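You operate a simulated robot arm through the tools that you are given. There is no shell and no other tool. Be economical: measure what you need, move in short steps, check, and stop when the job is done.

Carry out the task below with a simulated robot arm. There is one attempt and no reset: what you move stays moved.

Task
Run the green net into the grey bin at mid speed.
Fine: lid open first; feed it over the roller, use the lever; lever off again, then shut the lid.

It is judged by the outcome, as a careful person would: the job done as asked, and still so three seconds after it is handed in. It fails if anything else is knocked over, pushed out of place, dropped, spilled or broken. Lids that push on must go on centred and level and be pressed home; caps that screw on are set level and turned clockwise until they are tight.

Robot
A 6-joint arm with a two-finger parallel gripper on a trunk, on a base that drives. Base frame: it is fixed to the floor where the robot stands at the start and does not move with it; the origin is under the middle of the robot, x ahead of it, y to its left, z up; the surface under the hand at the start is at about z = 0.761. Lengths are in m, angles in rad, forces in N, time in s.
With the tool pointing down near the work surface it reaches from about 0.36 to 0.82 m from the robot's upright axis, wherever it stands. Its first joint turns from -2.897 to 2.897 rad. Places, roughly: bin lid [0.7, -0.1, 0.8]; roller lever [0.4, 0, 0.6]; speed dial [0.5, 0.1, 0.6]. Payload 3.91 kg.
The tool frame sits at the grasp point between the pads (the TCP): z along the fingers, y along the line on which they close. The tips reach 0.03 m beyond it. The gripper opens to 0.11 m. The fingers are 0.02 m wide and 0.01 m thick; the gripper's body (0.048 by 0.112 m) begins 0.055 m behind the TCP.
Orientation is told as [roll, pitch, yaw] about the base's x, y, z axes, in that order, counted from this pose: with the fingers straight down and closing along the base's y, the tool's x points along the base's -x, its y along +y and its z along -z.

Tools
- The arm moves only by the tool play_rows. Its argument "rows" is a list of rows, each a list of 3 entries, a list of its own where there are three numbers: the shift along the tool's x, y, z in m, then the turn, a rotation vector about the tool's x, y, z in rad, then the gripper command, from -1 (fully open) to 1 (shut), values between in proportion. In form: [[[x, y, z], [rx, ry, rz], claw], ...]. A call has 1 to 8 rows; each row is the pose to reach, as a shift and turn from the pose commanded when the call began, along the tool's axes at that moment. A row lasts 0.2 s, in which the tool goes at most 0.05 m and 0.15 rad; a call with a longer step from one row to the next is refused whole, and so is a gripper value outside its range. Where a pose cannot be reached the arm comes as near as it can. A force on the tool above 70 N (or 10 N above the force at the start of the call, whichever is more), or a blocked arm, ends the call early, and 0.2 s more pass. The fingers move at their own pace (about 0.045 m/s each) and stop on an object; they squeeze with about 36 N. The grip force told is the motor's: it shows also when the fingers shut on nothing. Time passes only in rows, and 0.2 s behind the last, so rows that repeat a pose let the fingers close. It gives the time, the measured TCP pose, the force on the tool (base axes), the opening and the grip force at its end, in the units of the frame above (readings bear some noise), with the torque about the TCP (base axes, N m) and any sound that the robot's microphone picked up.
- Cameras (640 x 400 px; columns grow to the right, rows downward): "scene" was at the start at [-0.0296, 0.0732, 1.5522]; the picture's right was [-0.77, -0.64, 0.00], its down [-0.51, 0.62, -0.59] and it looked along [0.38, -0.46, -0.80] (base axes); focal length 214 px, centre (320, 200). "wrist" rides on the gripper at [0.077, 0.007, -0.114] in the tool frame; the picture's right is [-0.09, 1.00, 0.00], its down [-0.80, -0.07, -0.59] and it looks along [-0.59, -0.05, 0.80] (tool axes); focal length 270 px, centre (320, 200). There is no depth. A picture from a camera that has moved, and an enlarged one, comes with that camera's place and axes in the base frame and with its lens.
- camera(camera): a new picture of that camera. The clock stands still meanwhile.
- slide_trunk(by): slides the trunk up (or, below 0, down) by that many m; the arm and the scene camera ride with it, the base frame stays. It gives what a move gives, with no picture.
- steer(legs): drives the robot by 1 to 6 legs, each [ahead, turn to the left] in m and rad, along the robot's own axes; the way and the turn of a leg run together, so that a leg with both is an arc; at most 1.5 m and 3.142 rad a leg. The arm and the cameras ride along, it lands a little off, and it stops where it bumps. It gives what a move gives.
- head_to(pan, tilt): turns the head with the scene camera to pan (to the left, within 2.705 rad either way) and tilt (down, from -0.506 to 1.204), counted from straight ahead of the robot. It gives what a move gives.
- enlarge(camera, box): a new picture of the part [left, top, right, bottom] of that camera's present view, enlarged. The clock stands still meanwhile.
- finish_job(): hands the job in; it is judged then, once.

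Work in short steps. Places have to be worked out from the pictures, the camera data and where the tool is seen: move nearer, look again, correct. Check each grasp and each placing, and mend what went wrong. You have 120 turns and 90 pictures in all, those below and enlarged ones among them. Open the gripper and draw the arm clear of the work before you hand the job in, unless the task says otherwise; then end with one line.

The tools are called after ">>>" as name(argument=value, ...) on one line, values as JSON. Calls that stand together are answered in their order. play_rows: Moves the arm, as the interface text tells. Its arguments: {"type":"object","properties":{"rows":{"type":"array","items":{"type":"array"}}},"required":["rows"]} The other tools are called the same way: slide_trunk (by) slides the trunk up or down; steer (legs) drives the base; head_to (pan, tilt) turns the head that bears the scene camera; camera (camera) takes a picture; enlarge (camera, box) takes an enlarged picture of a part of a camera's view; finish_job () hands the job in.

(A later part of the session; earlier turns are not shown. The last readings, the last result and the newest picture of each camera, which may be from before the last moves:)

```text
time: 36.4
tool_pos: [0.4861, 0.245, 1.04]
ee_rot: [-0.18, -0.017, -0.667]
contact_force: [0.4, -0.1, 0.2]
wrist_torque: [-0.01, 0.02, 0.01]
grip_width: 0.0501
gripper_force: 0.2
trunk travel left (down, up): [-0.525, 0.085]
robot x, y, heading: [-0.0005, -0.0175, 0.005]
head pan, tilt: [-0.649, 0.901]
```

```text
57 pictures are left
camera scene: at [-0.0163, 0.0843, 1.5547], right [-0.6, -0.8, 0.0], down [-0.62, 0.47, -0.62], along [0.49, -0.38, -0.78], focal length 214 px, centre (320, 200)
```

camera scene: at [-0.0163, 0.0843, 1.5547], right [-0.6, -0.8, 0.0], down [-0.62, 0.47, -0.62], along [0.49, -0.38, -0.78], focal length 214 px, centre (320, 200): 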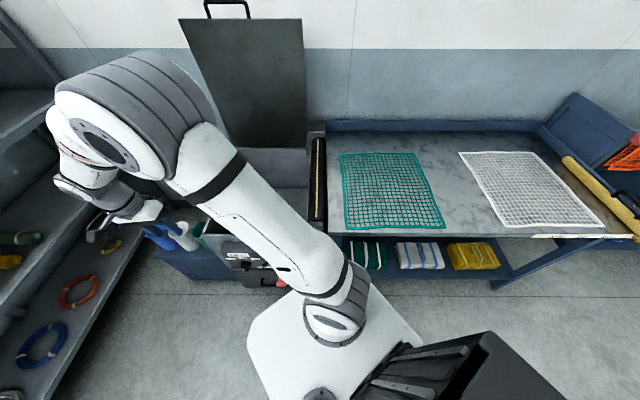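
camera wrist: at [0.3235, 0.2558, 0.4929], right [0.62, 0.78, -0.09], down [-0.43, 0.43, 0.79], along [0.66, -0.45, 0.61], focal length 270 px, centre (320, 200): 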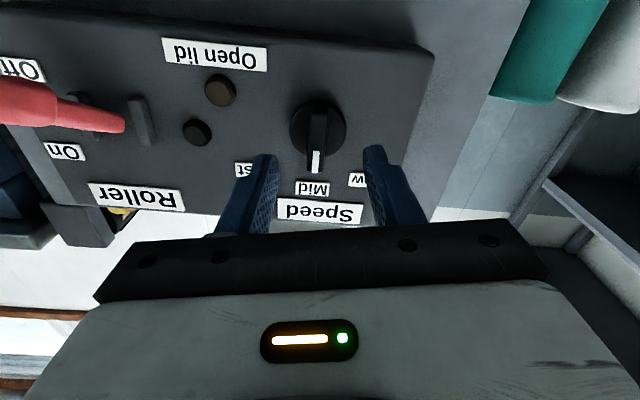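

With the head aligned with the bin, I get the net's leading edge at w≈-0.058, d from 0.41 to 0.91, and the roller at w≈0.03–0.11. I carry the hand over the edge's middle, (0.493, -0.442).

>>> play_rows(rows=[[[-0.027, -0.0325, 0.0085], [-0.03, 0, -0.003], 0.09], [[-0.054, -0.065, 0.017], [-0.06, 0, -0.006], 0.09], [[-0.081, -0.0975, 0.0254], [-0.09, 0, -0.01], 0.09], [[-0.1075, -0.13, 0.0339], [-0.12, 0, -0.015], 0.09], [[-0.134, -0.1625, 0.0424], [-0.15, 0, -0.02], 0.09], [[-0.161, -0.195, 0.051], [-0.18, 0, -0.025], 0.09], [[-0.188, -0.2275, 0.0593], [-0.18, 0, -0.025], 0.09], [[-0.215, -0.26, 0.0678], [-0.18, 0, -0.025], 0.09]])

>>> play_rows(rows=[[[-0.026, -0.034, 0.0025], [0, 0, 0], 0.09], [[-0.052, -0.068, 0.005], [0, 0, 0], 0.09], [[-0.078, -0.102, 0.0075], [0, 0, 0], 0.09], [[-0.104, -0.136, 0.01], [0, 0, 0], 0.09], [[-0.13, -0.17, 0.0125], [0, 0, 0], 0.09], [[-0.157, -0.204, 0.015], [0, 0, 0], 0.09], [[-0.183, -0.238, 0.0175], [0, 0, 0], 0.09], [[-0.209, -0.2727, 0.02], [0, 0, 0], 0.09]])

>>> camera(camera="wrist")

>>> camera(camera="scene")

```text
time: 38.2
tool_pos: [0.49, -0.1008, 1.0226]
ee_rot: [0.001, -0.016, -0.641]
contact_force: [0.1, 0.6, 0.2]
wrist_torque: [0.06, -0.01, -0.05]
grip_width: 0.0502
gripper_force: 0.0
trunk travel left (down, up): [-0.525, 0.085]
robot x, y, heading: [0.0, -0.0197, 0.002]
head pan, tilt: [-0.649, 0.901]
```

```text
time: 40.0
tool_pos: [0.4961, -0.4439, 1.005]
ee_rot: [0.0, -0.013, -0.64]
contact_force: [-0.7, 0.8, 0.5]
wrist_torque: [0.04, 0.0, 0.0]
grip_width: 0.0503
gripper_force: 0.0
trunk travel left (down, up): [-0.525, 0.085]
robot x, y, heading: [0.0002, -0.0179, 0.006]
head pan, tilt: [-0.649, 0.901]
```

```text
56 pictures are left
camera wrist: at [0.4373, -0.3922, 1.1181], right [0.67, 0.75, 0.0], down [0.59, -0.53, 0.61], along [0.45, -0.4, -0.8], focal length 270 px, centre (320, 200)
```

wrist: 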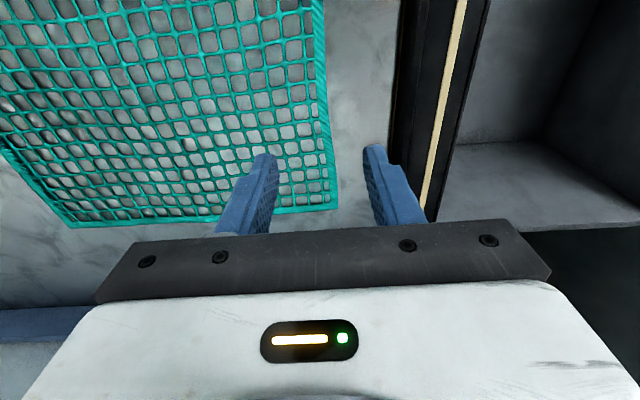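

```text
55 pictures are left
camera scene: at [-0.0162, 0.0834, 1.5548], right [-0.6, -0.8, 0.0], down [-0.62, 0.47, -0.62], along [0.49, -0.38, -0.78], focal length 214 px, centre (320, 200)
```

scene: 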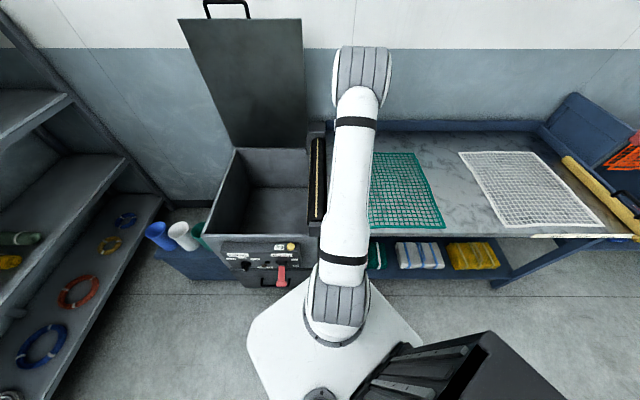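

The hand is right over the leading border (w≈-0.055). I descend toward the table.

>>> play_rows(rows=[[[0, 0, 0.045], [0, 0, 0], 0.2], [[0, 0, 0.09], [0, 0, 0], 0.2], [[0, 0, 0.135], [0, 0, 0], 0.2], [[0, 0, 0.18], [0, 0, 0], 0.2]])

>>> camera(camera="wrist")

```text
time: 41.0
tool_pos: [0.5027, -0.4507, 0.8521]
ee_rot: [-0.002, -0.038, -0.641]
contact_force: [-4.6, 4.2, 34.2]
wrist_torque: [-0.43, 0.82, -0.14]
grip_width: 0.0439
gripper_force: 0.1
trunk travel left (down, up): [-0.525, 0.085]
robot x, y, heading: [-0.0027, -0.0217, -0.001]
head pan, tilt: [-0.649, 0.901]
stopped in row 4: the force on the tool passed its limit at 105 N (the readings are from after the stop); the commanded pose is now the measured one
```

```text
54 pictures are left
camera wrist: at [0.4428, -0.3967, 0.9637], right [0.67, 0.75, 0.0], down [0.58, -0.52, 0.62], along [0.47, -0.42, -0.78], focal length 270 px, centre (320, 200)
```

wrist: 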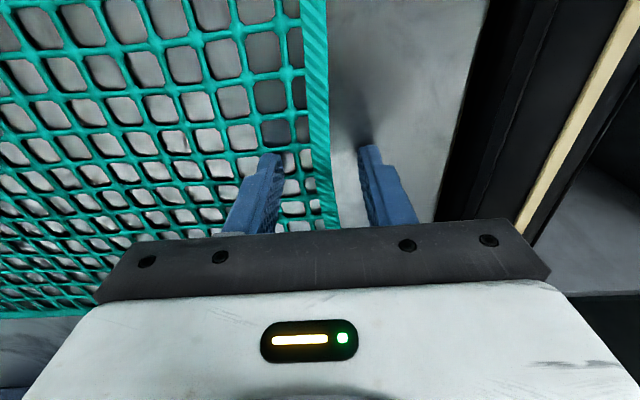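

Contact: the table is at z≈0.822. I lift, shift 6 cm to the middle of the edge, level the tool and come down to just touch.

>>> play_rows(rows=[[[0, 0, -0.03], [0, 0, 0], 0.2], [[0.03, 0.0, -0.03], [0, 0.025, 0], 0.2], [[0.06, 0.0, -0.03], [0, 0.045, 0], 0.2], [[0.06, 0.0, -0.015], [0, 0.045, 0], 0.2], [[0.06, 0.0, -0.004], [0, 0.045, 0], 0.2], [[0.06, 0.0, -0.002], [0, 0.045, 0], 0.2]])

>>> camera(camera="wrist")

```text
time: 42.4
tool_pos: [0.4541, -0.4123, 0.8512]
ee_rot: [-0.002, 0.006, -0.64]
contact_force: [-2.1, 2.7, 41.0]
wrist_torque: [-0.73, 0.57, -0.09]
grip_width: 0.0437
gripper_force: 0.1
trunk travel left (down, up): [-0.525, 0.085]
robot x, y, heading: [-0.0018, -0.0218, 0.005]
head pan, tilt: [-0.649, 0.901]
```

```text
53 pictures are left
camera wrist: at [0.397, -0.3618, 0.9669], right [0.67, 0.75, 0.0], down [0.6, -0.54, 0.59], along [0.44, -0.4, -0.81], focal length 270 px, centre (320, 200)
```

wrist: 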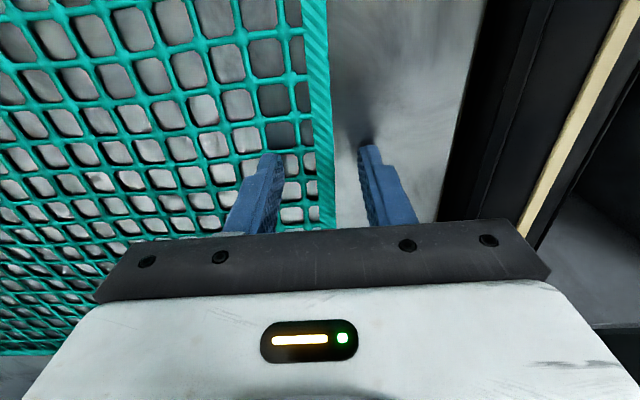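

Touching with 41 N; I ease up about 2 mm and close on the border.

>>> play_rows(rows=[[[0, 0, -0.003], [0, 0, 0], 0.2], [[0, 0, -0.003], [0, 0, 0], 1], [[0, 0, -0.003], [0, 0, 0], 1], [[0, 0, -0.003], [0, 0, 0], 1], [[0, 0, -0.003], [0, 0, 0], 1], [[0, 0, -0.003], [0, 0, 0], 1]])

>>> camera(camera="wrist")

```text
time: 43.8
tool_pos: [0.4538, -0.4114, 0.8518]
ee_rot: [-0.004, 0.012, -0.639]
contact_force: [4.4, 7.5, 38.3]
wrist_torque: [0.02, -0.07, 0.05]
grip_width: 0.0138
gripper_force: 35.8
trunk travel left (down, up): [-0.525, 0.085]
robot x, y, heading: [-0.0015, -0.0204, -0.0]
head pan, tilt: [-0.649, 0.901]
```

```text
52 pictures are left
camera wrist: at [0.3971, -0.3608, 0.9676], right [0.67, 0.75, 0.0], down [0.61, -0.54, 0.59], along [0.44, -0.39, -0.81], focal length 270 px, centre (320, 200)
```

wrist: 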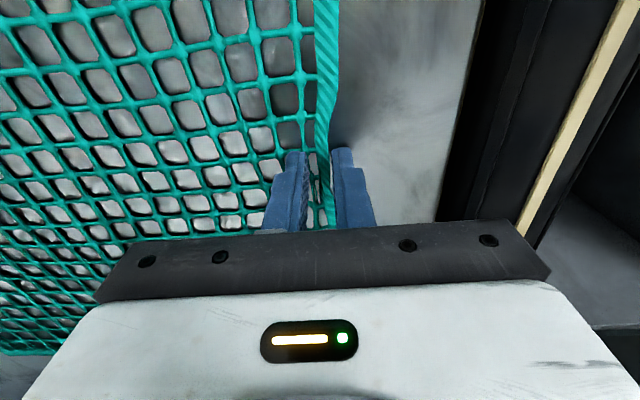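

Border gripped (13.8 mm). I lift it 7 cm and bring it some way toward the roller, then check.

>>> play_rows(rows=[[[0, 0.005, -0.025], [0, 0, 0], 1], [[0, 0.015, -0.05], [0, 0, 0], 1], [[0, 0.03, -0.07], [0, 0, 0], 1], [[0, 0.055, -0.085], [0, 0, 0], 1]])

>>> camera(camera="wrist")

>>> camera(camera="scene")

```text
time: 44.8
tool_pos: [0.488, -0.369, 0.9349]
ee_rot: [-0.004, 0.013, -0.642]
contact_force: [0.1, -0.1, 0.1]
wrist_torque: [-0.01, 0.0, 0.03]
grip_width: 0.0023
gripper_force: 36.2
trunk travel left (down, up): [-0.525, 0.085]
robot x, y, heading: [-0.0015, -0.0214, -0.0]
head pan, tilt: [-0.649, 0.901]
```

```text
51 pictures are left
camera wrist: at [0.4329, -0.3181, 1.0511], right [0.67, 0.75, 0.0], down [0.61, -0.54, 0.58], along [0.43, -0.39, -0.81], focal length 270 px, centre (320, 200)
```

wrist: 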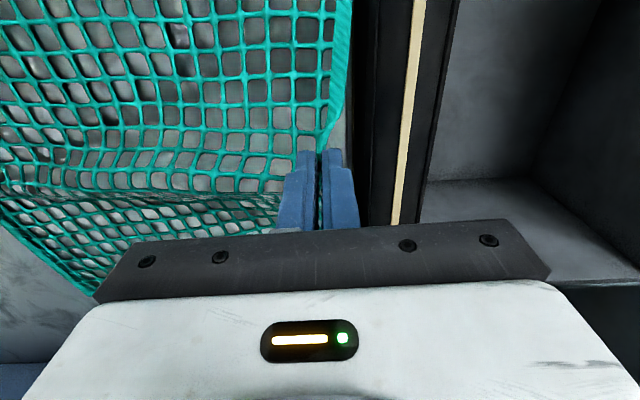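

```text
50 pictures are left
camera scene: at [-0.0162, 0.0845, 1.5547], right [-0.6, -0.8, 0.0], down [-0.62, 0.47, -0.62], along [0.49, -0.38, -0.78], focal length 214 px, centre (320, 200)
```

scene: 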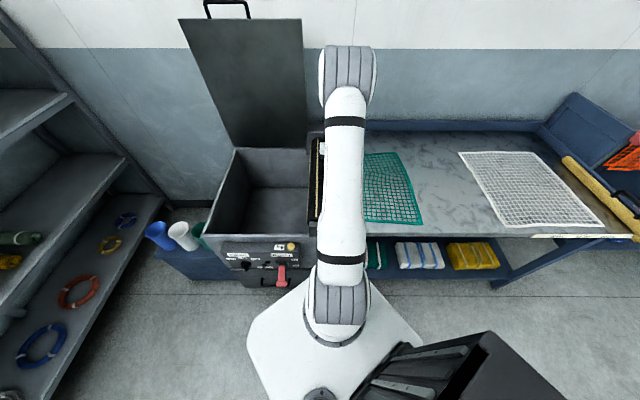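

The net's edge is lifted and follows. I carry it over the roller toward the bin.

>>> play_rows(rows=[[[0, 0.035, 0], [0, 0, 0], 1], [[0, 0.07, 0], [0, 0, 0], 1], [[0, 0.105, 0], [0, 0, 0], 1], [[0, 0.14, 0], [0, 0, 0], 1], [[0, 0.175, 0], [0, 0, 0], 1]])

>>> camera(camera="wrist")

>>> camera(camera="scene")

```text
time: 46.0
tool_pos: [0.5945, -0.2279, 0.9334]
ee_rot: [-0.004, 0.017, -0.64]
contact_force: [-0.1, 0.4, -0.4]
wrist_torque: [0.01, -0.03, 0.02]
grip_width: 0.0023
gripper_force: 35.6
trunk travel left (down, up): [-0.525, 0.085]
robot x, y, heading: [-0.0028, -0.0187, 0.001]
head pan, tilt: [-0.649, 0.901]
```

```text
49 pictures are left
camera wrist: at [0.5384, -0.1781, 1.0499], right [0.67, 0.75, 0.0], down [0.61, -0.54, 0.58], along [0.43, -0.39, -0.81], focal length 270 px, centre (320, 200)
```

wrist: 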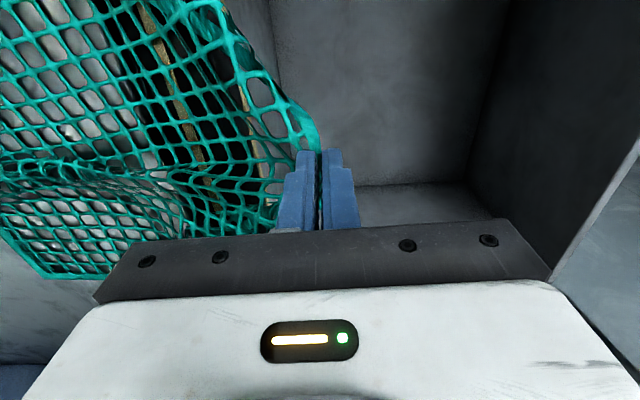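

```text
48 pictures are left
camera scene: at [-0.0159, 0.0844, 1.5547], right [-0.6, -0.8, 0.0], down [-0.62, 0.47, -0.62], along [0.49, -0.38, -0.78], focal length 214 px, centre (320, 200)
```

scene: 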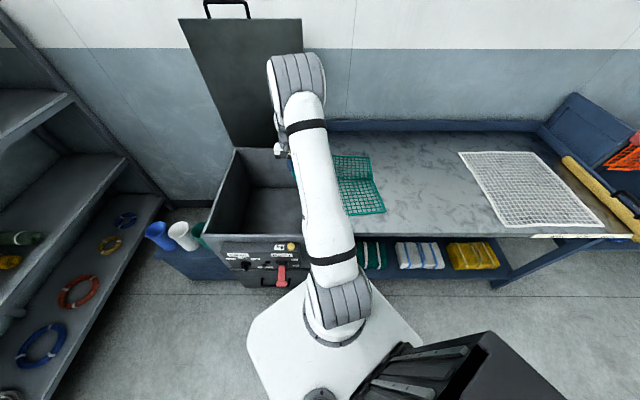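

It passed over the roller. I pull a little further and lower it into the bin mouth so the net lies on the roller.

>>> play_rows(rows=[[[0, 0.03, 0.005], [0, 0, 0], 1], [[0, 0.055, 0.03], [0, 0, 0], 1], [[0, 0.07, 0.06], [0, 0, 0], 1], [[0, 0.07, 0.09], [0, 0, 0], 1], [[0, 0.07, 0.11], [0, 0, 0], 1]])

>>> camera(camera="wrist")

>>> camera(camera="scene")

```text
time: 47.2
tool_pos: [0.6329, -0.1735, 0.8227]
ee_rot: [-0.003, 0.013, -0.642]
contact_force: [-1.0, -0.6, 0.6]
wrist_torque: [0.0, 0.01, 0.05]
grip_width: 0.0024
gripper_force: 36.3
trunk travel left (down, up): [-0.525, 0.085]
robot x, y, heading: [0.0006, -0.0209, -0.001]
head pan, tilt: [-0.649, 0.901]
```

```text
47 pictures are left
camera wrist: at [0.5773, -0.1226, 0.9395], right [0.67, 0.75, 0.0], down [0.61, -0.54, 0.58], along [0.43, -0.39, -0.81], focal length 270 px, centre (320, 200)
```

wrist: 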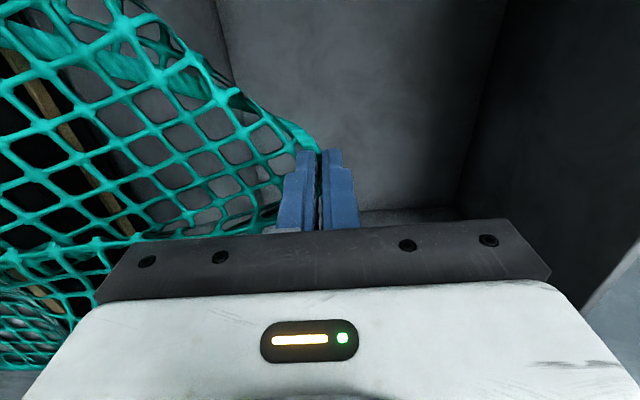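

```text
46 pictures are left
camera scene: at [-0.016, 0.084, 1.5548], right [-0.6, -0.8, 0.0], down [-0.62, 0.47, -0.62], along [0.49, -0.38, -0.78], focal length 214 px, centre (320, 200)
```

scene: 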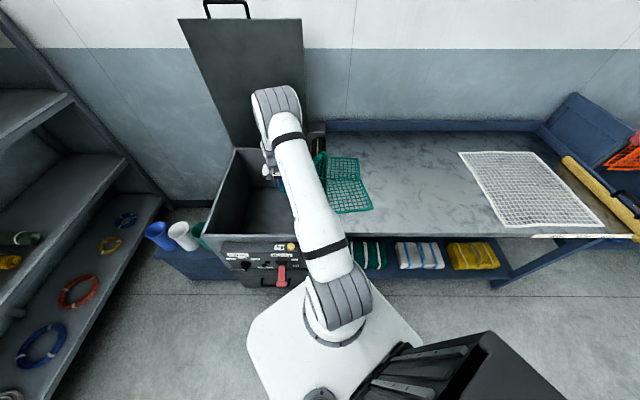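

The border hangs inside the bin. I release and lift straight out.

>>> play_rows(rows=[[[0, 0, 0.02], [0, 0, 0], 1], [[0, 0, 0.02], [0, 0, 0], 0.6], [[0, 0, 0.02], [0, 0, 0], 0.6], [[0, 0, 0.02], [0, 0, 0], 0.6], [[0, 0.0, 0], [0, 0, 0], 0.6], [[0, 0.0, -0.02], [0, 0, 0], 0.6], [[0, 0, -0.05], [0, 0, 0], 0.6], [[0, 0, -0.09], [0, 0, 0], 0.6]])

>>> camera(camera="wrist")

```text
time: 49.0
tool_pos: [0.6339, -0.1725, 0.913]
ee_rot: [-0.004, 0.013, -0.64]
contact_force: [0.7, -0.1, -0.6]
wrist_torque: [-0.02, -0.04, 0.03]
grip_width: 0.0217
gripper_force: 0.2
trunk travel left (down, up): [-0.525, 0.085]
robot x, y, heading: [-0.0017, -0.0215, 0.004]
head pan, tilt: [-0.649, 0.901]
```

```text
45 pictures are left
camera wrist: at [0.5781, -0.1226, 1.0294], right [0.67, 0.75, 0.0], down [0.61, -0.54, 0.58], along [0.43, -0.39, -0.81], focal length 270 px, centre (320, 200)
```

wrist: 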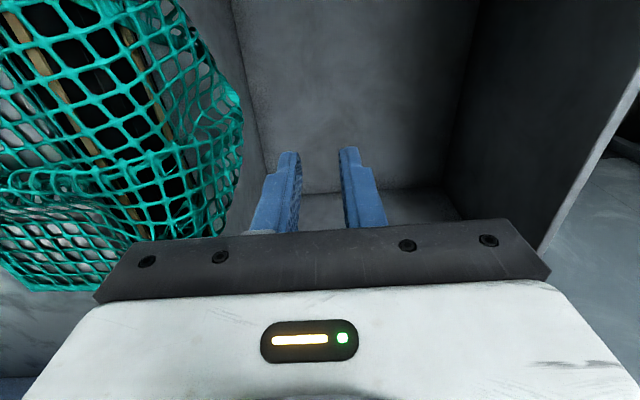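

The net now lies over the roller with its edge hanging in the bin. The lever is near (0.35, 0.02, 0.55), very close to the robot, so I'd back up a little; I raise the hand and look behind first.

>>> play_rows(rows=[[[0, 0, -0.04], [0, 0, 0], 0.6], [[0.02, 0.02, -0.08], [0, 0, 0], 0.6], [[0.05, 0.03, -0.1], [0, 0, 0], 0.6]])

>>> head_to(pan=2.65, tilt=0.8)

>>> camera(camera="scene")

```text
time: 49.8
tool_pos: [0.6129, -0.1193, 1.0151]
ee_rot: [-0.005, 0.014, -0.641]
contact_force: [-1.1, 0.1, -0.2]
wrist_torque: [-0.02, 0.02, -0.03]
grip_width: 0.0219
gripper_force: 0.1
trunk travel left (down, up): [-0.525, 0.085]
robot x, y, heading: [-0.0015, -0.0207, -0.002]
head pan, tilt: [-0.649, 0.901]
```

```text
time: 52.6
tool_pos: [0.6122, -0.1201, 1.0139]
ee_rot: [-0.002, 0.015, -0.642]
contact_force: [0.1, -0.2, 0.0]
wrist_torque: [0.0, -0.02, 0.0]
grip_width: 0.022
gripper_force: 0.0
trunk travel left (down, up): [-0.525, 0.085]
robot x, y, heading: [-0.0002, -0.0199, -0.006]
head pan, tilt: [2.649, 0.799]
```

```text
44 pictures are left
camera scene: at [-0.1475, 0.168, 1.5627], right [0.47, 0.88, 0.0], down [0.63, -0.34, -0.7], along [-0.61, 0.33, -0.72], focal length 214 px, centre (320, 200)
```

scene: 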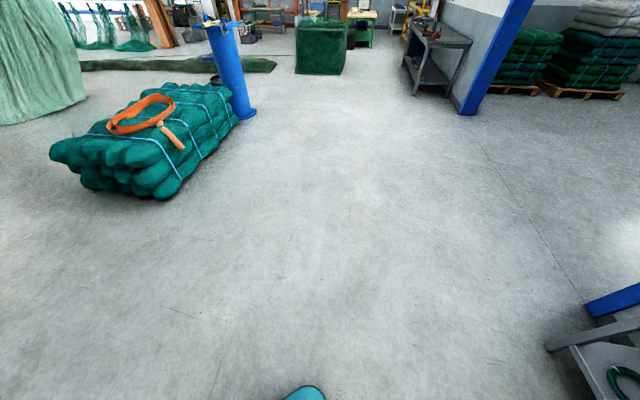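

Behind is free. I reverse 0.15 m.

>>> steer(legs=[[-0.15, 0]])

>>> head_to(pan=-0.3, tilt=0.9)

>>> camera(camera="scene")

```text
time: 54.0
tool_pos: [0.4611, -0.12, 1.0155]
ee_rot: [-0.002, 0.014, -0.643]
contact_force: [-0.7, -0.1, 0.0]
wrist_torque: [0.03, -0.03, 0.01]
grip_width: 0.0218
gripper_force: 0.1
trunk travel left (down, up): [-0.525, 0.085]
robot x, y, heading: [-0.149, -0.021, -0.0]
head pan, tilt: [2.649, 0.799]
```

```text
time: 56.6
tool_pos: [0.4616, -0.1206, 1.0156]
ee_rot: [-0.002, 0.014, -0.641]
contact_force: [0.3, -0.3, -0.6]
wrist_torque: [-0.01, -0.02, 0.02]
grip_width: 0.022
gripper_force: 0.0
trunk travel left (down, up): [-0.525, 0.085]
robot x, y, heading: [-0.1494, -0.019, -0.004]
head pan, tilt: [-0.3, 0.901]
```

```text
43 pictures are left
camera scene: at [-0.1549, 0.1075, 1.5547], right [-0.29, -0.96, 0.0], down [-0.75, 0.23, -0.62], along [0.59, -0.18, -0.78], focal length 214 px, centre (320, 200)
```

scene: 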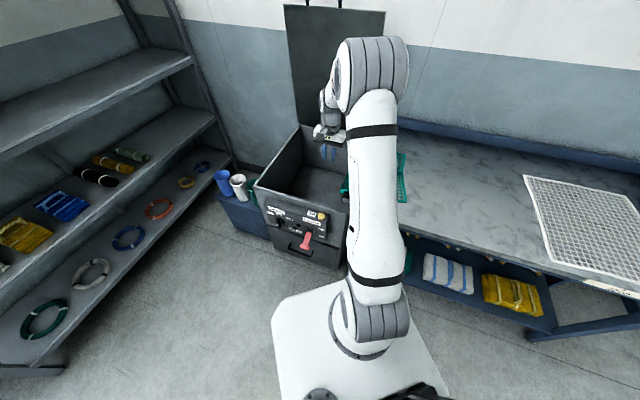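

I move the hand to in front of the panel to view the lever.

>>> play_rows(rows=[[[0.045, 0.007, 0], [0, 0, 0], 0.2], [[0.09, 0.014, 0], [0, 0, 0], 0.2], [[0.135, 0.021, 0], [0, 0, 0], 0.2], [[0.18, 0.028, 0], [0, 0, 0], 0.2], [[0.225, 0.035, 0.02], [0, 0, 0], 0.2], [[0.265, 0.042, 0.045], [0, 0, 0], 0.2], [[0.295, 0.05, 0.08], [0, 0, 0], 0.2], [[0.32, 0.05, 0.12], [0, 0, 0], 0.2]])

>>> camera(camera="wrist")

```text
time: 58.4
tool_pos: [0.2344, 0.1125, 0.8966]
ee_rot: [-0.001, 0.015, -0.64]
contact_force: [-0.1, 0.0, -0.1]
wrist_torque: [-0.02, -0.03, 0.01]
grip_width: 0.044
gripper_force: 0.0
trunk travel left (down, up): [-0.525, 0.085]
robot x, y, heading: [-0.1545, -0.0224, -0.005]
head pan, tilt: [-0.3, 0.901]
```

```text
42 pictures are left
camera wrist: at [0.1777, 0.1625, 1.0132], right [0.67, 0.75, 0.0], down [0.61, -0.54, 0.58], along [0.43, -0.39, -0.81], focal length 270 px, centre (320, 200)
```

wrist: 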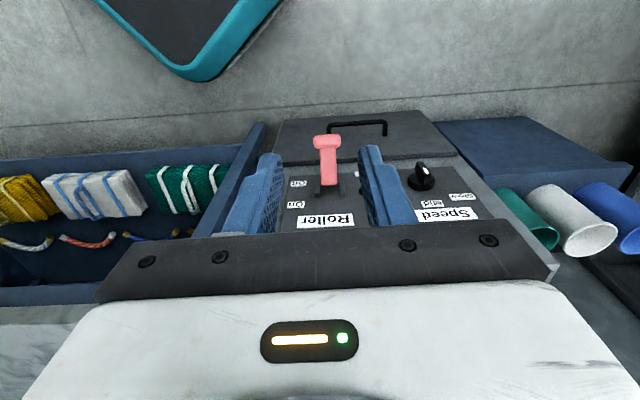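

Lever tip is at about d=0.245, w=0.230, z=0.546, pivot near d≈0.33, z≈0.57. I come above the tip.

>>> play_rows(rows=[[[-0.03, 0, 0.035], [0, -0.005, 0], -0.1], [[-0.06, 0, 0.07], [0, -0.01, 0], -0.1], [[-0.09, 0, 0.105], [0, -0.015, 0], -0.1], [[-0.12, 0, 0.14], [0, -0.015, 0], -0.1], [[-0.135, 0, 0.18], [0, -0.015, 0], -0.1], [[-0.135, 0, 0.225], [0, -0.015, 0], -0.1]])

>>> camera(camera="wrist")

```text
time: 59.8
tool_pos: [0.3396, 0.0326, 0.6707]
ee_rot: [-0.002, -0.003, -0.641]
contact_force: [0.2, 0.1, 0.3]
wrist_torque: [-0.01, 0.01, 0.02]
grip_width: 0.0607
gripper_force: 0.0
trunk travel left (down, up): [-0.525, 0.085]
robot x, y, heading: [-0.1488, -0.0229, -0.002]
head pan, tilt: [-0.3, 0.901]
```

```text
41 pictures are left
camera wrist: at [0.2828, 0.083, 0.7853], right [0.67, 0.75, 0.0], down [0.6, -0.53, 0.6], along [0.44, -0.4, -0.8], focal length 270 px, centre (320, 200)
```

wrist: 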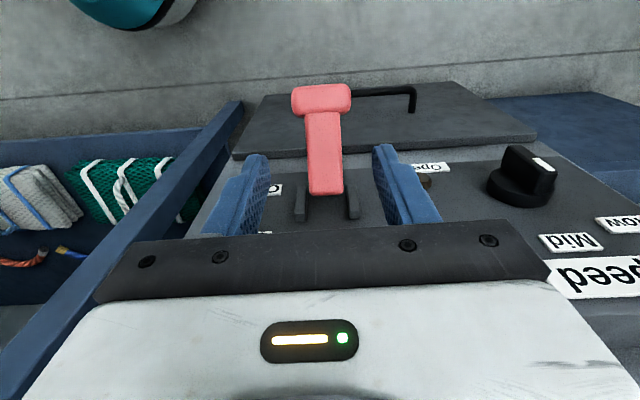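

Alignment is right. I go down around the T-tip and close.

>>> play_rows(rows=[[[0, 0, 0.04], [0, 0, 0], -0.1], [[0, 0, 0.08], [0, 0, 0], -0.1], [[0, 0, 0.112], [0, 0, 0], -0.1], [[0, 0, 0.112], [0, 0, 0], 1], [[0, 0, 0.112], [0, 0, 0], 1], [[0, 0, 0.112], [0, 0, 0], 1]])

>>> camera(camera="wrist")

```text
time: 61.2
tool_pos: [0.3406, 0.0334, 0.5593]
ee_rot: [0.0, -0.003, -0.64]
contact_force: [11.6, 26.1, -3.5]
wrist_torque: [0.4, -0.38, -0.29]
grip_width: 0.0494
gripper_force: 45.2
trunk travel left (down, up): [-0.525, 0.085]
robot x, y, heading: [-0.1509, -0.0193, 0.001]
head pan, tilt: [-0.3, 0.901]
```

```text
40 pictures are left
camera wrist: at [0.2828, 0.0844, 0.6739], right [0.66, 0.75, 0.0], down [0.6, -0.53, 0.6], along [0.45, -0.4, -0.8], focal length 270 px, centre (320, 200)
```

wrist: 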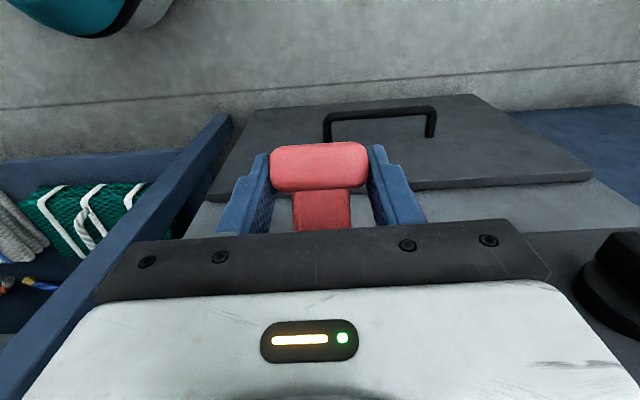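

T-grip held (49 mm). I raise it along a small arc toward On.

>>> play_rows(rows=[[[0, 0.003, -0.013], [0, 0, 0], 1], [[0, 0.003, -0.026], [0, 0, 0], 1], [[-0.004, 0.003, -0.039], [0, 0, 0], 1], [[-0.009, 0.003, -0.05], [0, 0, 0], 1]])

>>> camera(camera="wrist")

>>> camera(camera="scene")

```text
time: 62.2
tool_pos: [0.3459, 0.0282, 0.6079]
ee_rot: [-0.007, 0.001, -0.641]
contact_force: [-9.5, 12.5, -20.3]
wrist_torque: [1.31, 0.59, -0.64]
grip_width: 0.0297
gripper_force: 45.3
trunk travel left (down, up): [-0.525, 0.085]
robot x, y, heading: [-0.1512, -0.0223, 0.0]
head pan, tilt: [-0.3, 0.901]
```

```text
39 pictures are left
camera wrist: at [0.2893, 0.0808, 0.7234], right [0.67, 0.74, -0.01], down [0.6, -0.53, 0.59], along [0.44, -0.4, -0.8], focal length 270 px, centre (320, 200)
```

wrist: 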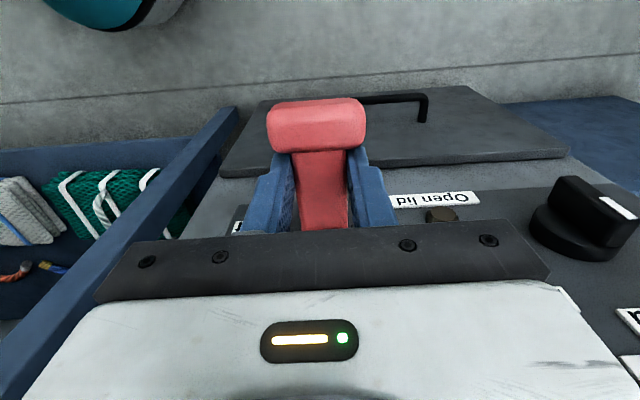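

```text
38 pictures are left
camera scene: at [-0.1541, 0.1087, 1.5545], right [-0.29, -0.96, 0.0], down [-0.75, 0.23, -0.62], along [0.59, -0.18, -0.78], focal length 214 px, centre (320, 200)
```

scene: 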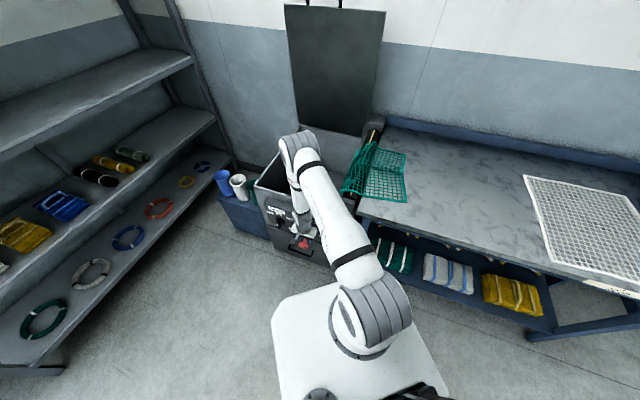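

The lever is stiff and the fingers slid off the T. Better to take it from the front, one finger above and one below. I open, rise and turn the tool to that pose.

>>> play_rows(rows=[[[0, 0, 0], [0, 0, 0], -0.2], [[0, 0, 0], [0, 0, 0], -0.2], [[0, 0, 0], [0, 0, 0], -0.2], [[0, 0, -0.04], [0, 0, 0], -0.2], [[0, 0, -0.08], [0, 0, 0], -0.2], [[0.03, 0, -0.12], [0, 0, 0], -0.2], [[0.06, 0, -0.16], [0, 0, 0], -0.2], [[0.09, 0, -0.19], [0, 0, 0], -0.2]])

>>> play_rows(rows=[[[0, 0, 0], [0, 0, -0.149], -0.2], [[0, 0, 0], [0, 0, -0.298], -0.2], [[0, 0, 0], [0, 0, -0.447], -0.2], [[0, 0, 0], [0, 0, -0.596], -0.2], [[0, 0, 0], [0, 0, -0.745], -0.2], [[0, 0, 0], [0, 0, -0.894], -0.2], [[0, 0, 0], [0, 0, -1.043], -0.2], [[0, 0, 0], [0, 0, -1.192], -0.2]])

>>> play_rows(rows=[[[0, 0, 0], [0, 0, -0.149], -0.2], [[0, 0, 0], [0, 0, -0.298], -0.2], [[0, 0, 0], [0, 0, -0.379], -0.2]])

>>> play_rows(rows=[[[0, 0.0, 0], [0.149, 0, 0], -0.2], [[0, 0.0, 0], [0.298, 0, 0], -0.2], [[0, 0.0, 0], [0.447, 0, 0], -0.2], [[0, 0.0, 0], [0.596, 0, 0], -0.2], [[0, 0, 0], [0.745, 0, 0], -0.2], [[0, 0, 0], [0.894, 0, 0], -0.2], [[0, 0, 0], [1.043, 0, 0], -0.2], [[0, 0, 0], [1.192, 0, 0], -0.2]])

>>> play_rows(rows=[[[0, 0.0, 0], [0.149, 0, 0], -0.2], [[0, 0.0, 0], [0.298, 0, 0], -0.2], [[0, 0.0, 0], [0.379, 0, 0], -0.2]])

>>> camera(camera="wrist")

```text
time: 64.0
tool_pos: [0.2755, 0.0843, 0.8004]
ee_rot: [-0.002, -0.001, -0.641]
contact_force: [-0.4, -0.3, 0.2]
wrist_torque: [0.03, -0.01, -0.04]
grip_width: 0.0658
gripper_force: 0.1
trunk travel left (down, up): [-0.525, 0.085]
robot x, y, heading: [-0.1545, -0.0172, 0.003]
head pan, tilt: [-0.3, 0.901]
```

```text
time: 65.8
tool_pos: [0.2761, 0.0838, 0.7998]
ee_rot: [-0.002, 0.001, 0.555]
contact_force: [0.2, -0.7, 0.9]
wrist_torque: [0.0, -0.01, 0.01]
grip_width: 0.066
gripper_force: 0.1
trunk travel left (down, up): [-0.525, 0.085]
robot x, y, heading: [-0.15, -0.0234, -0.002]
head pan, tilt: [-0.3, 0.901]
```

```text
time: 66.6
tool_pos: [0.2764, 0.085, 0.7996]
ee_rot: [0.0, 0.001, 0.934]
contact_force: [0.0, -0.8, -0.1]
wrist_torque: [-0.01, 0.0, -0.02]
grip_width: 0.066
gripper_force: 0.1
trunk travel left (down, up): [-0.525, 0.085]
robot x, y, heading: [-0.1526, -0.0205, 0.001]
head pan, tilt: [-0.3, 0.901]
```

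```text
time: 68.4
tool_pos: [0.2761, 0.085, 0.7993]
ee_rot: [-1.196, 0.001, 0.933]
contact_force: [0.6, 0.6, -0.1]
wrist_torque: [0.01, -0.01, 0.02]
grip_width: 0.0661
gripper_force: 0.0
out of reach, approached as far as the arm can: row 1, 2
trunk travel left (down, up): [-0.525, 0.085]
robot x, y, heading: [-0.1507, -0.0168, -0.001]
head pan, tilt: [-0.3, 0.901]
```

```text
time: 69.2
tool_pos: [0.2764, 0.084, 0.7997]
ee_rot: [-1.574, 0.004, 0.931]
contact_force: [-0.2, 0.1, 1.0]
wrist_torque: [0.02, 0.03, 0.02]
grip_width: 0.066
gripper_force: 0.2
trunk travel left (down, up): [-0.525, 0.085]
robot x, y, heading: [-0.1536, -0.0238, -0.003]
head pan, tilt: [-0.3, 0.901]
```

```text
37 pictures are left
camera wrist: at [0.1387, 0.0902, 0.7932], right [0.05, 0.07, -1.0], down [0.0, 1.0, 0.07], along [1.0, 0.0, 0.05], focal length 270 px, centre (320, 200)
```

wrist: 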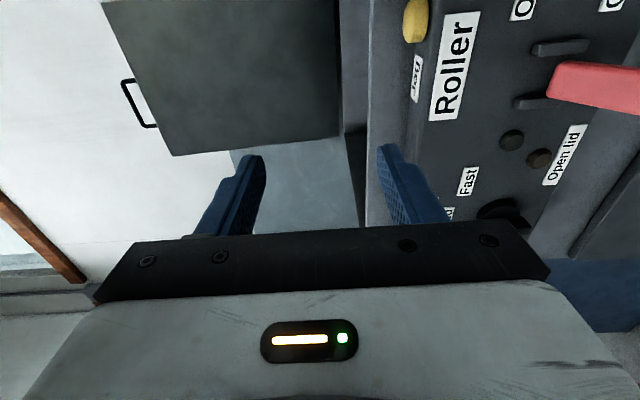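

Now I lower in front of the lever tip, keeping 3 cm clear of it.

>>> play_rows(rows=[[[0, 0.045, -0.005], [0, 0, 0], -0.2], [[0, 0.09, -0.01], [0, 0, 0], -0.2], [[0, 0.135, -0.01], [0, 0, 0], -0.2], [[0, 0.18, -0.01], [0, 0, 0], -0.2], [[0, 0.22, -0.01], [0, 0, 0], -0.2], [[0, 0.24, -0.01], [0, 0, 0], -0.2]])

>>> camera(camera="wrist")

```text
time: 70.6
tool_pos: [0.2676, 0.0885, 0.5611]
ee_rot: [-1.572, 0.002, 0.932]
contact_force: [-0.7, 1.1, -0.9]
wrist_torque: [0.05, 0.0, -0.01]
grip_width: 0.0661
gripper_force: 0.0
trunk travel left (down, up): [-0.525, 0.085]
robot x, y, heading: [-0.1543, -0.019, -0.002]
head pan, tilt: [-0.3, 0.901]
```

```text
36 pictures are left
camera wrist: at [0.1303, 0.0952, 0.5527], right [0.05, 0.07, -1.0], down [0.0, 1.0, 0.07], along [1.0, 0.0, 0.05], focal length 270 px, centre (320, 200)
```

wrist: 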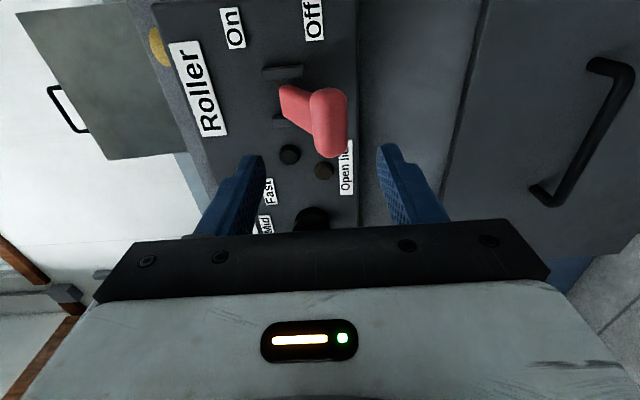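

Lever pivot is at z≈0.595 and its T end at z≈0.553, between the open fingers' line. I advance 7 cm and close.

>>> play_rows(rows=[[[0.002, 0.006, 0.02], [0, 0, 0], -0.2], [[0.002, 0.006, 0.045], [0, 0, 0], -0.2], [[0.002, 0.006, 0.07], [0, 0, 0], -0.2], [[0.002, 0.006, 0.07], [0, 0, 0], 1], [[0.002, 0.006, 0.07], [0, 0, 0], 1], [[0.002, 0.006, 0.07], [0, 0, 0], 1], [[0.002, 0.006, 0.07], [0, 0, 0], 1]])

>>> camera(camera="wrist")

```text
time: 72.2
tool_pos: [0.3218, 0.0469, 0.5558]
ee_rot: [-1.574, 0.002, 0.933]
contact_force: [-13.9, 11.3, 2.0]
wrist_torque: [-0.24, -1.01, -0.16]
grip_width: 0.0333
gripper_force: 45.0
trunk travel left (down, up): [-0.525, 0.085]
robot x, y, heading: [-0.1496, -0.0238, -0.002]
head pan, tilt: [-0.3, 0.901]
```

```text
35 pictures are left
camera wrist: at [0.1845, 0.0525, 0.5481], right [0.05, 0.07, -1.0], down [0.0, 1.0, 0.07], along [1.0, 0.0, 0.05], focal length 270 px, centre (320, 200)
```

wrist: 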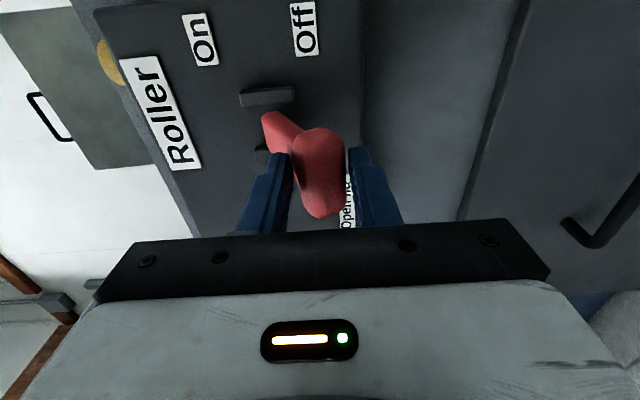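

Good grip (33 mm) on the T. I swing it up along its arc toward On.

>>> play_rows(rows=[[[0, -0.012, -0.004], [-0.1, 0, 0], 1], [[0, -0.024, -0.0074], [-0.2, 0, 0], 1], [[0, -0.0347, -0.009], [-0.25, 0, 0], 1], [[0, -0.0454, -0.0093], [-0.3, 0, 0], 1], [[0, -0.056, -0.0085], [-0.35, 0, 0], 1], [[0, -0.067, -0.0065], [-0.4, 0, 0], 1], [[0, -0.0785, -0.0025], [-0.45, 0, 0], 1], [[0, -0.089, 0.002], [-0.5, 0, 0], 1]])

>>> camera(camera="wrist")

>>> camera(camera="scene")

```text
time: 74.0
tool_pos: [0.3228, 0.045, 0.6411]
ee_rot: [-1.066, 0.007, 0.932]
contact_force: [-26.6, 24.2, -20.0]
wrist_torque: [2.0, 0.74, 0.19]
grip_width: 0.024
gripper_force: 45.0
trunk travel left (down, up): [-0.525, 0.085]
robot x, y, heading: [-0.1499, -0.0196, 0.008]
head pan, tilt: [-0.3, 0.901]
```

```text
34 pictures are left
camera wrist: at [0.1942, 0.0455, 0.691], right [-0.34, 0.35, -0.87], down [0.09, 0.93, 0.34], along [0.94, 0.04, -0.35], focal length 270 px, centre (320, 200)
```

wrist: 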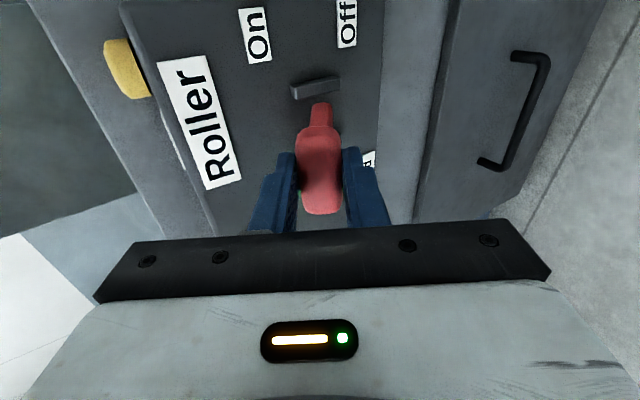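

```text
33 pictures are left
camera scene: at [-0.1558, 0.1098, 1.5538], right [-0.29, -0.96, 0.0], down [-0.75, 0.23, -0.62], along [0.59, -0.18, -0.78], focal length 214 px, centre (320, 200)
```

scene: 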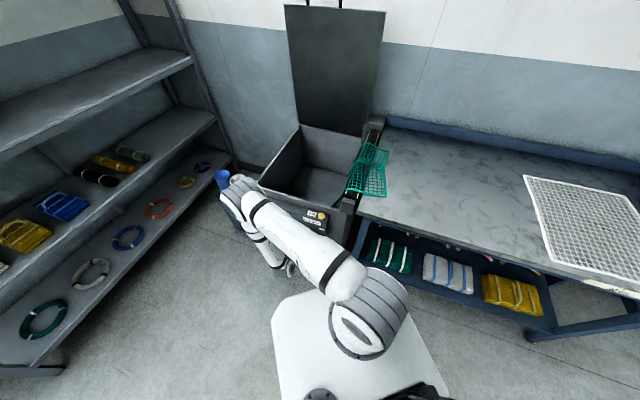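

The net seems to be moving already. I hold the lever, easing the push, and wait a moment.

>>> play_rows(rows=[[[0, 0, -0.002], [0, 0, 0], 1], [[0, 0, -0.002], [0, 0, 0], 1], [[0, 0, -0.002], [0, 0, 0], 1], [[0, 0, -0.002], [0, 0, 0], 1], [[0, 0, -0.002], [0, 0, 0], 1]])

>>> camera(camera="scene")

```text
time: 75.2
tool_pos: [0.3234, 0.0471, 0.6422]
ee_rot: [-1.061, 0.007, 0.927]
contact_force: [-11.8, 4.5, -46.4]
wrist_torque: [1.63, 0.94, -0.32]
grip_width: 0.0241
gripper_force: 44.9
trunk travel left (down, up): [-0.525, 0.085]
robot x, y, heading: [-0.1541, -0.0223, -0.001]
head pan, tilt: [-0.3, 0.901]
```

```text
32 pictures are left
camera scene: at [-0.152, 0.1082, 1.5545], right [-0.29, -0.96, 0.0], down [-0.75, 0.23, -0.62], along [0.59, -0.18, -0.78], focal length 214 px, centre (320, 200)
```

scene: 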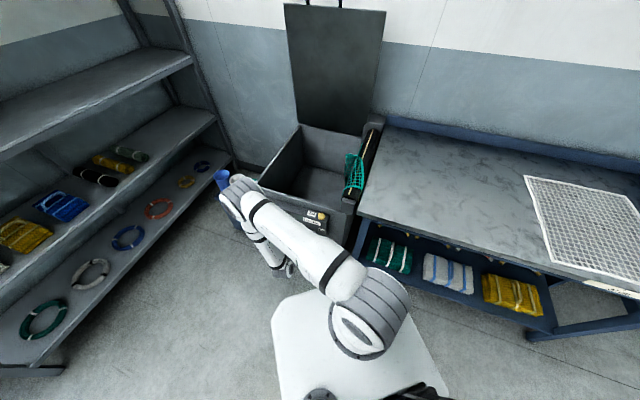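

Almost all of the net is through. I wait another second.

>>> play_rows(rows=[[[0, 0, 0], [0, 0, 0], 1], [[0, 0, 0], [0, 0, 0], 1], [[0, 0, 0], [0, 0, 0], 1], [[0, 0, 0], [0, 0, 0], 1], [[0, 0, 0], [0, 0, 0], 1]])

>>> enlarge(camera="scene", box=[250, 100, 410, 220])

```text
time: 76.4
tool_pos: [0.323, 0.0468, 0.6412]
ee_rot: [-1.063, 0.008, 0.928]
contact_force: [-11.7, 2.3, -46.9]
wrist_torque: [1.51, 1.12, -0.52]
grip_width: 0.024
gripper_force: 44.6
trunk travel left (down, up): [-0.525, 0.085]
robot x, y, heading: [-0.1524, -0.019, 0.004]
head pan, tilt: [-0.3, 0.901]
```

```text
3.33 times, centred on (330, 160) of scene
camera zoom: at [-0.152, 0.1081, 1.5546], right [-0.3, -0.96, 0.0], down [-0.75, 0.23, -0.62], along [0.59, -0.18, -0.78], focal length 715 px, centre (287, 333)
```

zoom: 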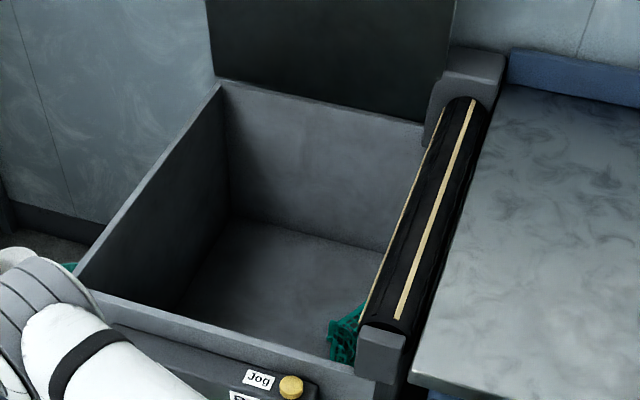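

>>> play_rows(rows=[[[0, 0, 0], [0, 0, 0], 1], [[0, 0, 0], [0, 0, 0], 1], [[0, 0, 0], [0, 0, 0], 1], [[0, 0, 0], [0, 0, 0], 1], [[0, 0, 0], [0, 0, 0], 1]])

>>> enlarge(camera="scene", box=[310, 150, 390, 210])

```text
time: 77.6
tool_pos: [0.3222, 0.0463, 0.6415]
ee_rot: [-1.062, 0.009, 0.93]
contact_force: [-13.8, 2.5, -46.3]
wrist_torque: [1.61, 1.02, -0.45]
grip_width: 0.0239
gripper_force: 44.8
trunk travel left (down, up): [-0.525, 0.085]
robot x, y, heading: [-0.1492, -0.0181, 0.0]
head pan, tilt: [-0.3, 0.901]
```

```text
6.67 times, centred on (350, 180) of scene
camera zoom: at [-0.1522, 0.1081, 1.5546], right [-0.3, -0.96, 0.0], down [-0.75, 0.23, -0.62], along [0.59, -0.18, -0.78], focal length 1430 px, centre (120, 333)
```

zoom: 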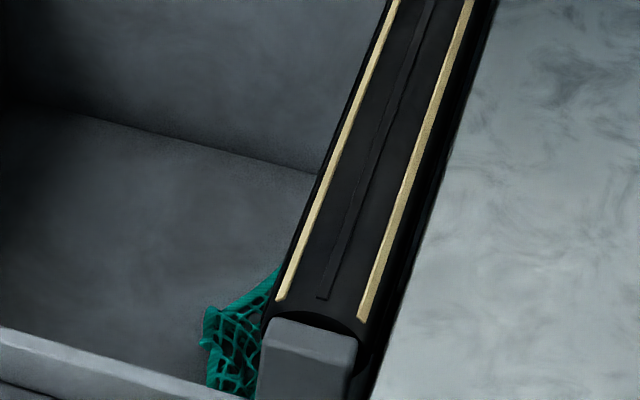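

The table and roller are bare and the net lies in the bin. I bring the lever back down along the same arc to Off.

>>> play_rows(rows=[[[0, 0.0116, 0.003], [0.05, 0, 0], 1], [[0, 0.0235, 0.0051], [0.1, 0, 0], 1], [[0, 0.0341, 0.0086], [0.15, 0, 0], 1], [[0, 0.0437, 0.0133], [0.2, 0, 0], 1], [[0, 0.0528, 0.0188], [0.25, 0, 0], 1], [[0, 0.0614, 0.0254], [0.3, 0, 0], 1], [[0, 0.0703, 0.0341], [0.4, 0, 0], 1], [[0, 0.0804, 0.0447], [0.5, 0, 0], 1]])

>>> camera(camera="wrist")

```text
time: 79.4
tool_pos: [0.3227, 0.0464, 0.5525]
ee_rot: [-1.577, 0.003, 0.933]
contact_force: [-18.3, 18.8, 14.9]
wrist_torque: [-0.68, -0.9, 0.32]
grip_width: 0.034
gripper_force: 44.8
trunk travel left (down, up): [-0.525, 0.085]
robot x, y, heading: [-0.1527, -0.0202, -0.003]
head pan, tilt: [-0.3, 0.901]
```

```text
29 pictures are left
camera wrist: at [0.1856, 0.052, 0.5456], right [0.05, 0.07, -1.0], down [0.0, 1.0, 0.07], along [1.0, 0.0, 0.05], focal length 270 px, centre (320, 200)
```

wrist: 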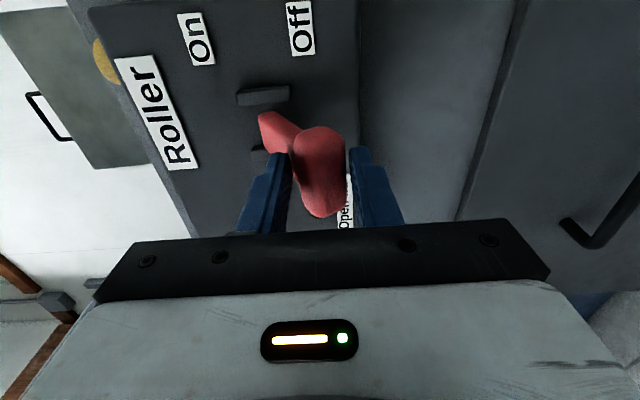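

The lever is back at the Off pose. I release and back away, then check it and the roller.

>>> play_rows(rows=[[[0, 0, 0], [0, 0, 0], -0.2], [[0, 0, 0], [0, 0, 0], -0.2], [[0, 0, 0], [0, 0, 0], -0.2], [[0, -0.003, -0.02], [0, 0, 0], -0.2], [[0, -0.003, -0.045], [0, 0, 0], -0.2], [[0, -0.003, -0.07], [0, 0, 0], -0.2]])

>>> camera(camera="wrist")

>>> enlarge(camera="scene", box=[310, 100, 410, 210])

>>> play_rows(rows=[[[0, -0.04, 0], [0, 0, 0], -0.2], [[0, -0.08, 0], [0, 0, 0], -0.2], [[0, -0.12, 0], [0, 0, 0], -0.2], [[0, -0.16, 0], [0, 0, 0], -0.2], [[0, -0.2, 0], [0, 0, 0], -0.2], [[0, -0.245, 0], [0, 0, 0], -0.2], [[0, -0.29, 0], [0, 0, 0], -0.2]])

>>> enlarge(camera="scene", box=[310, 100, 410, 210])

```text
time: 80.8
tool_pos: [0.2668, 0.0849, 0.5545]
ee_rot: [-1.574, 0.002, 0.932]
contact_force: [0.1, -0.4, -0.3]
wrist_torque: [-0.01, -0.04, 0.03]
grip_width: 0.066
gripper_force: 0.0
trunk travel left (down, up): [-0.525, 0.085]
robot x, y, heading: [-0.1516, -0.0188, -0.0]
head pan, tilt: [-0.3, 0.901]
```

```text
28 pictures are left
camera wrist: at [0.1299, 0.0924, 0.5477], right [0.05, 0.07, -1.0], down [0.0, 1.0, 0.07], along [1.0, 0.0, 0.05], focal length 270 px, centre (320, 200)
```

wrist: 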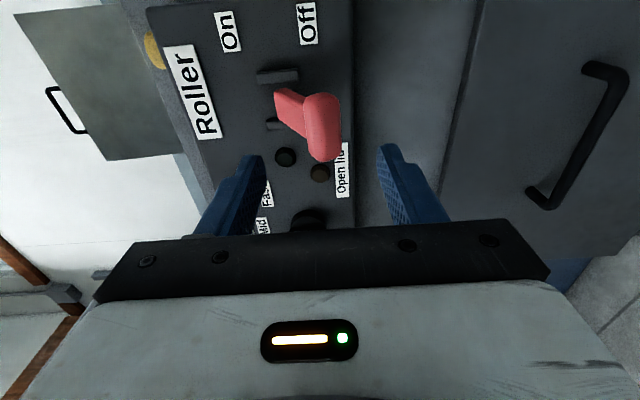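

```text
3.64 times, centred on (360, 155) of scene
camera zoom: at [-0.1551, 0.1076, 1.5547], right [-0.29, -0.96, 0.0], down [-0.75, 0.23, -0.62], along [0.59, -0.18, -0.78], focal length 780 px, centre (174, 364)
```

zoom: 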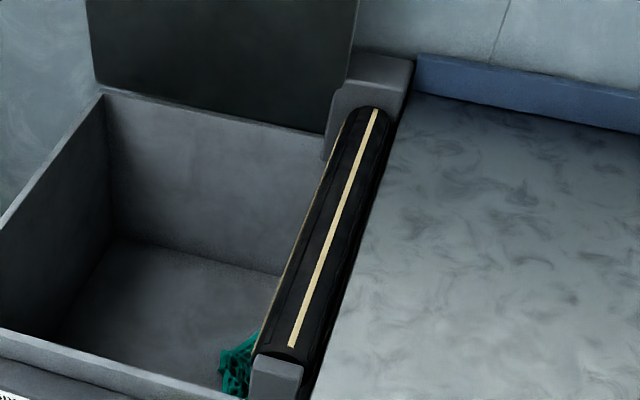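

```text
time: 82.4
tool_pos: [0.2678, 0.0863, 0.8436]
ee_rot: [-1.573, 0.002, 0.932]
contact_force: [-0.1, 0.1, -0.4]
wrist_torque: [0.01, -0.01, -0.02]
grip_width: 0.0658
gripper_force: 0.1
trunk travel left (down, up): [-0.525, 0.085]
robot x, y, heading: [-0.1507, -0.0204, -0.0]
head pan, tilt: [-0.3, 0.901]
```

```text
3.64 times, centred on (360, 155) of scene
camera zoom: at [-0.1554, 0.1074, 1.5547], right [-0.3, -0.96, 0.0], down [-0.75, 0.23, -0.62], along [0.59, -0.18, -0.78], focal length 780 px, centre (174, 364)
```

zoom: 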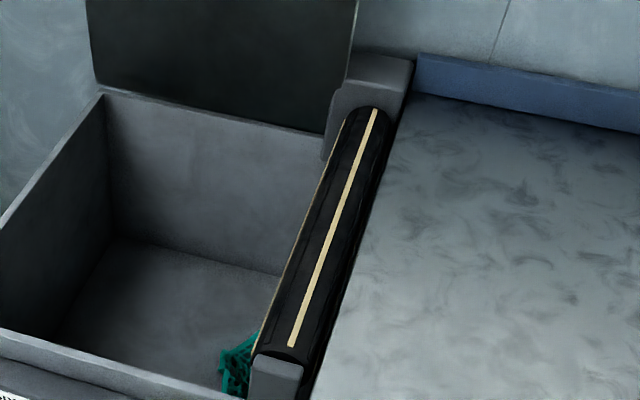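

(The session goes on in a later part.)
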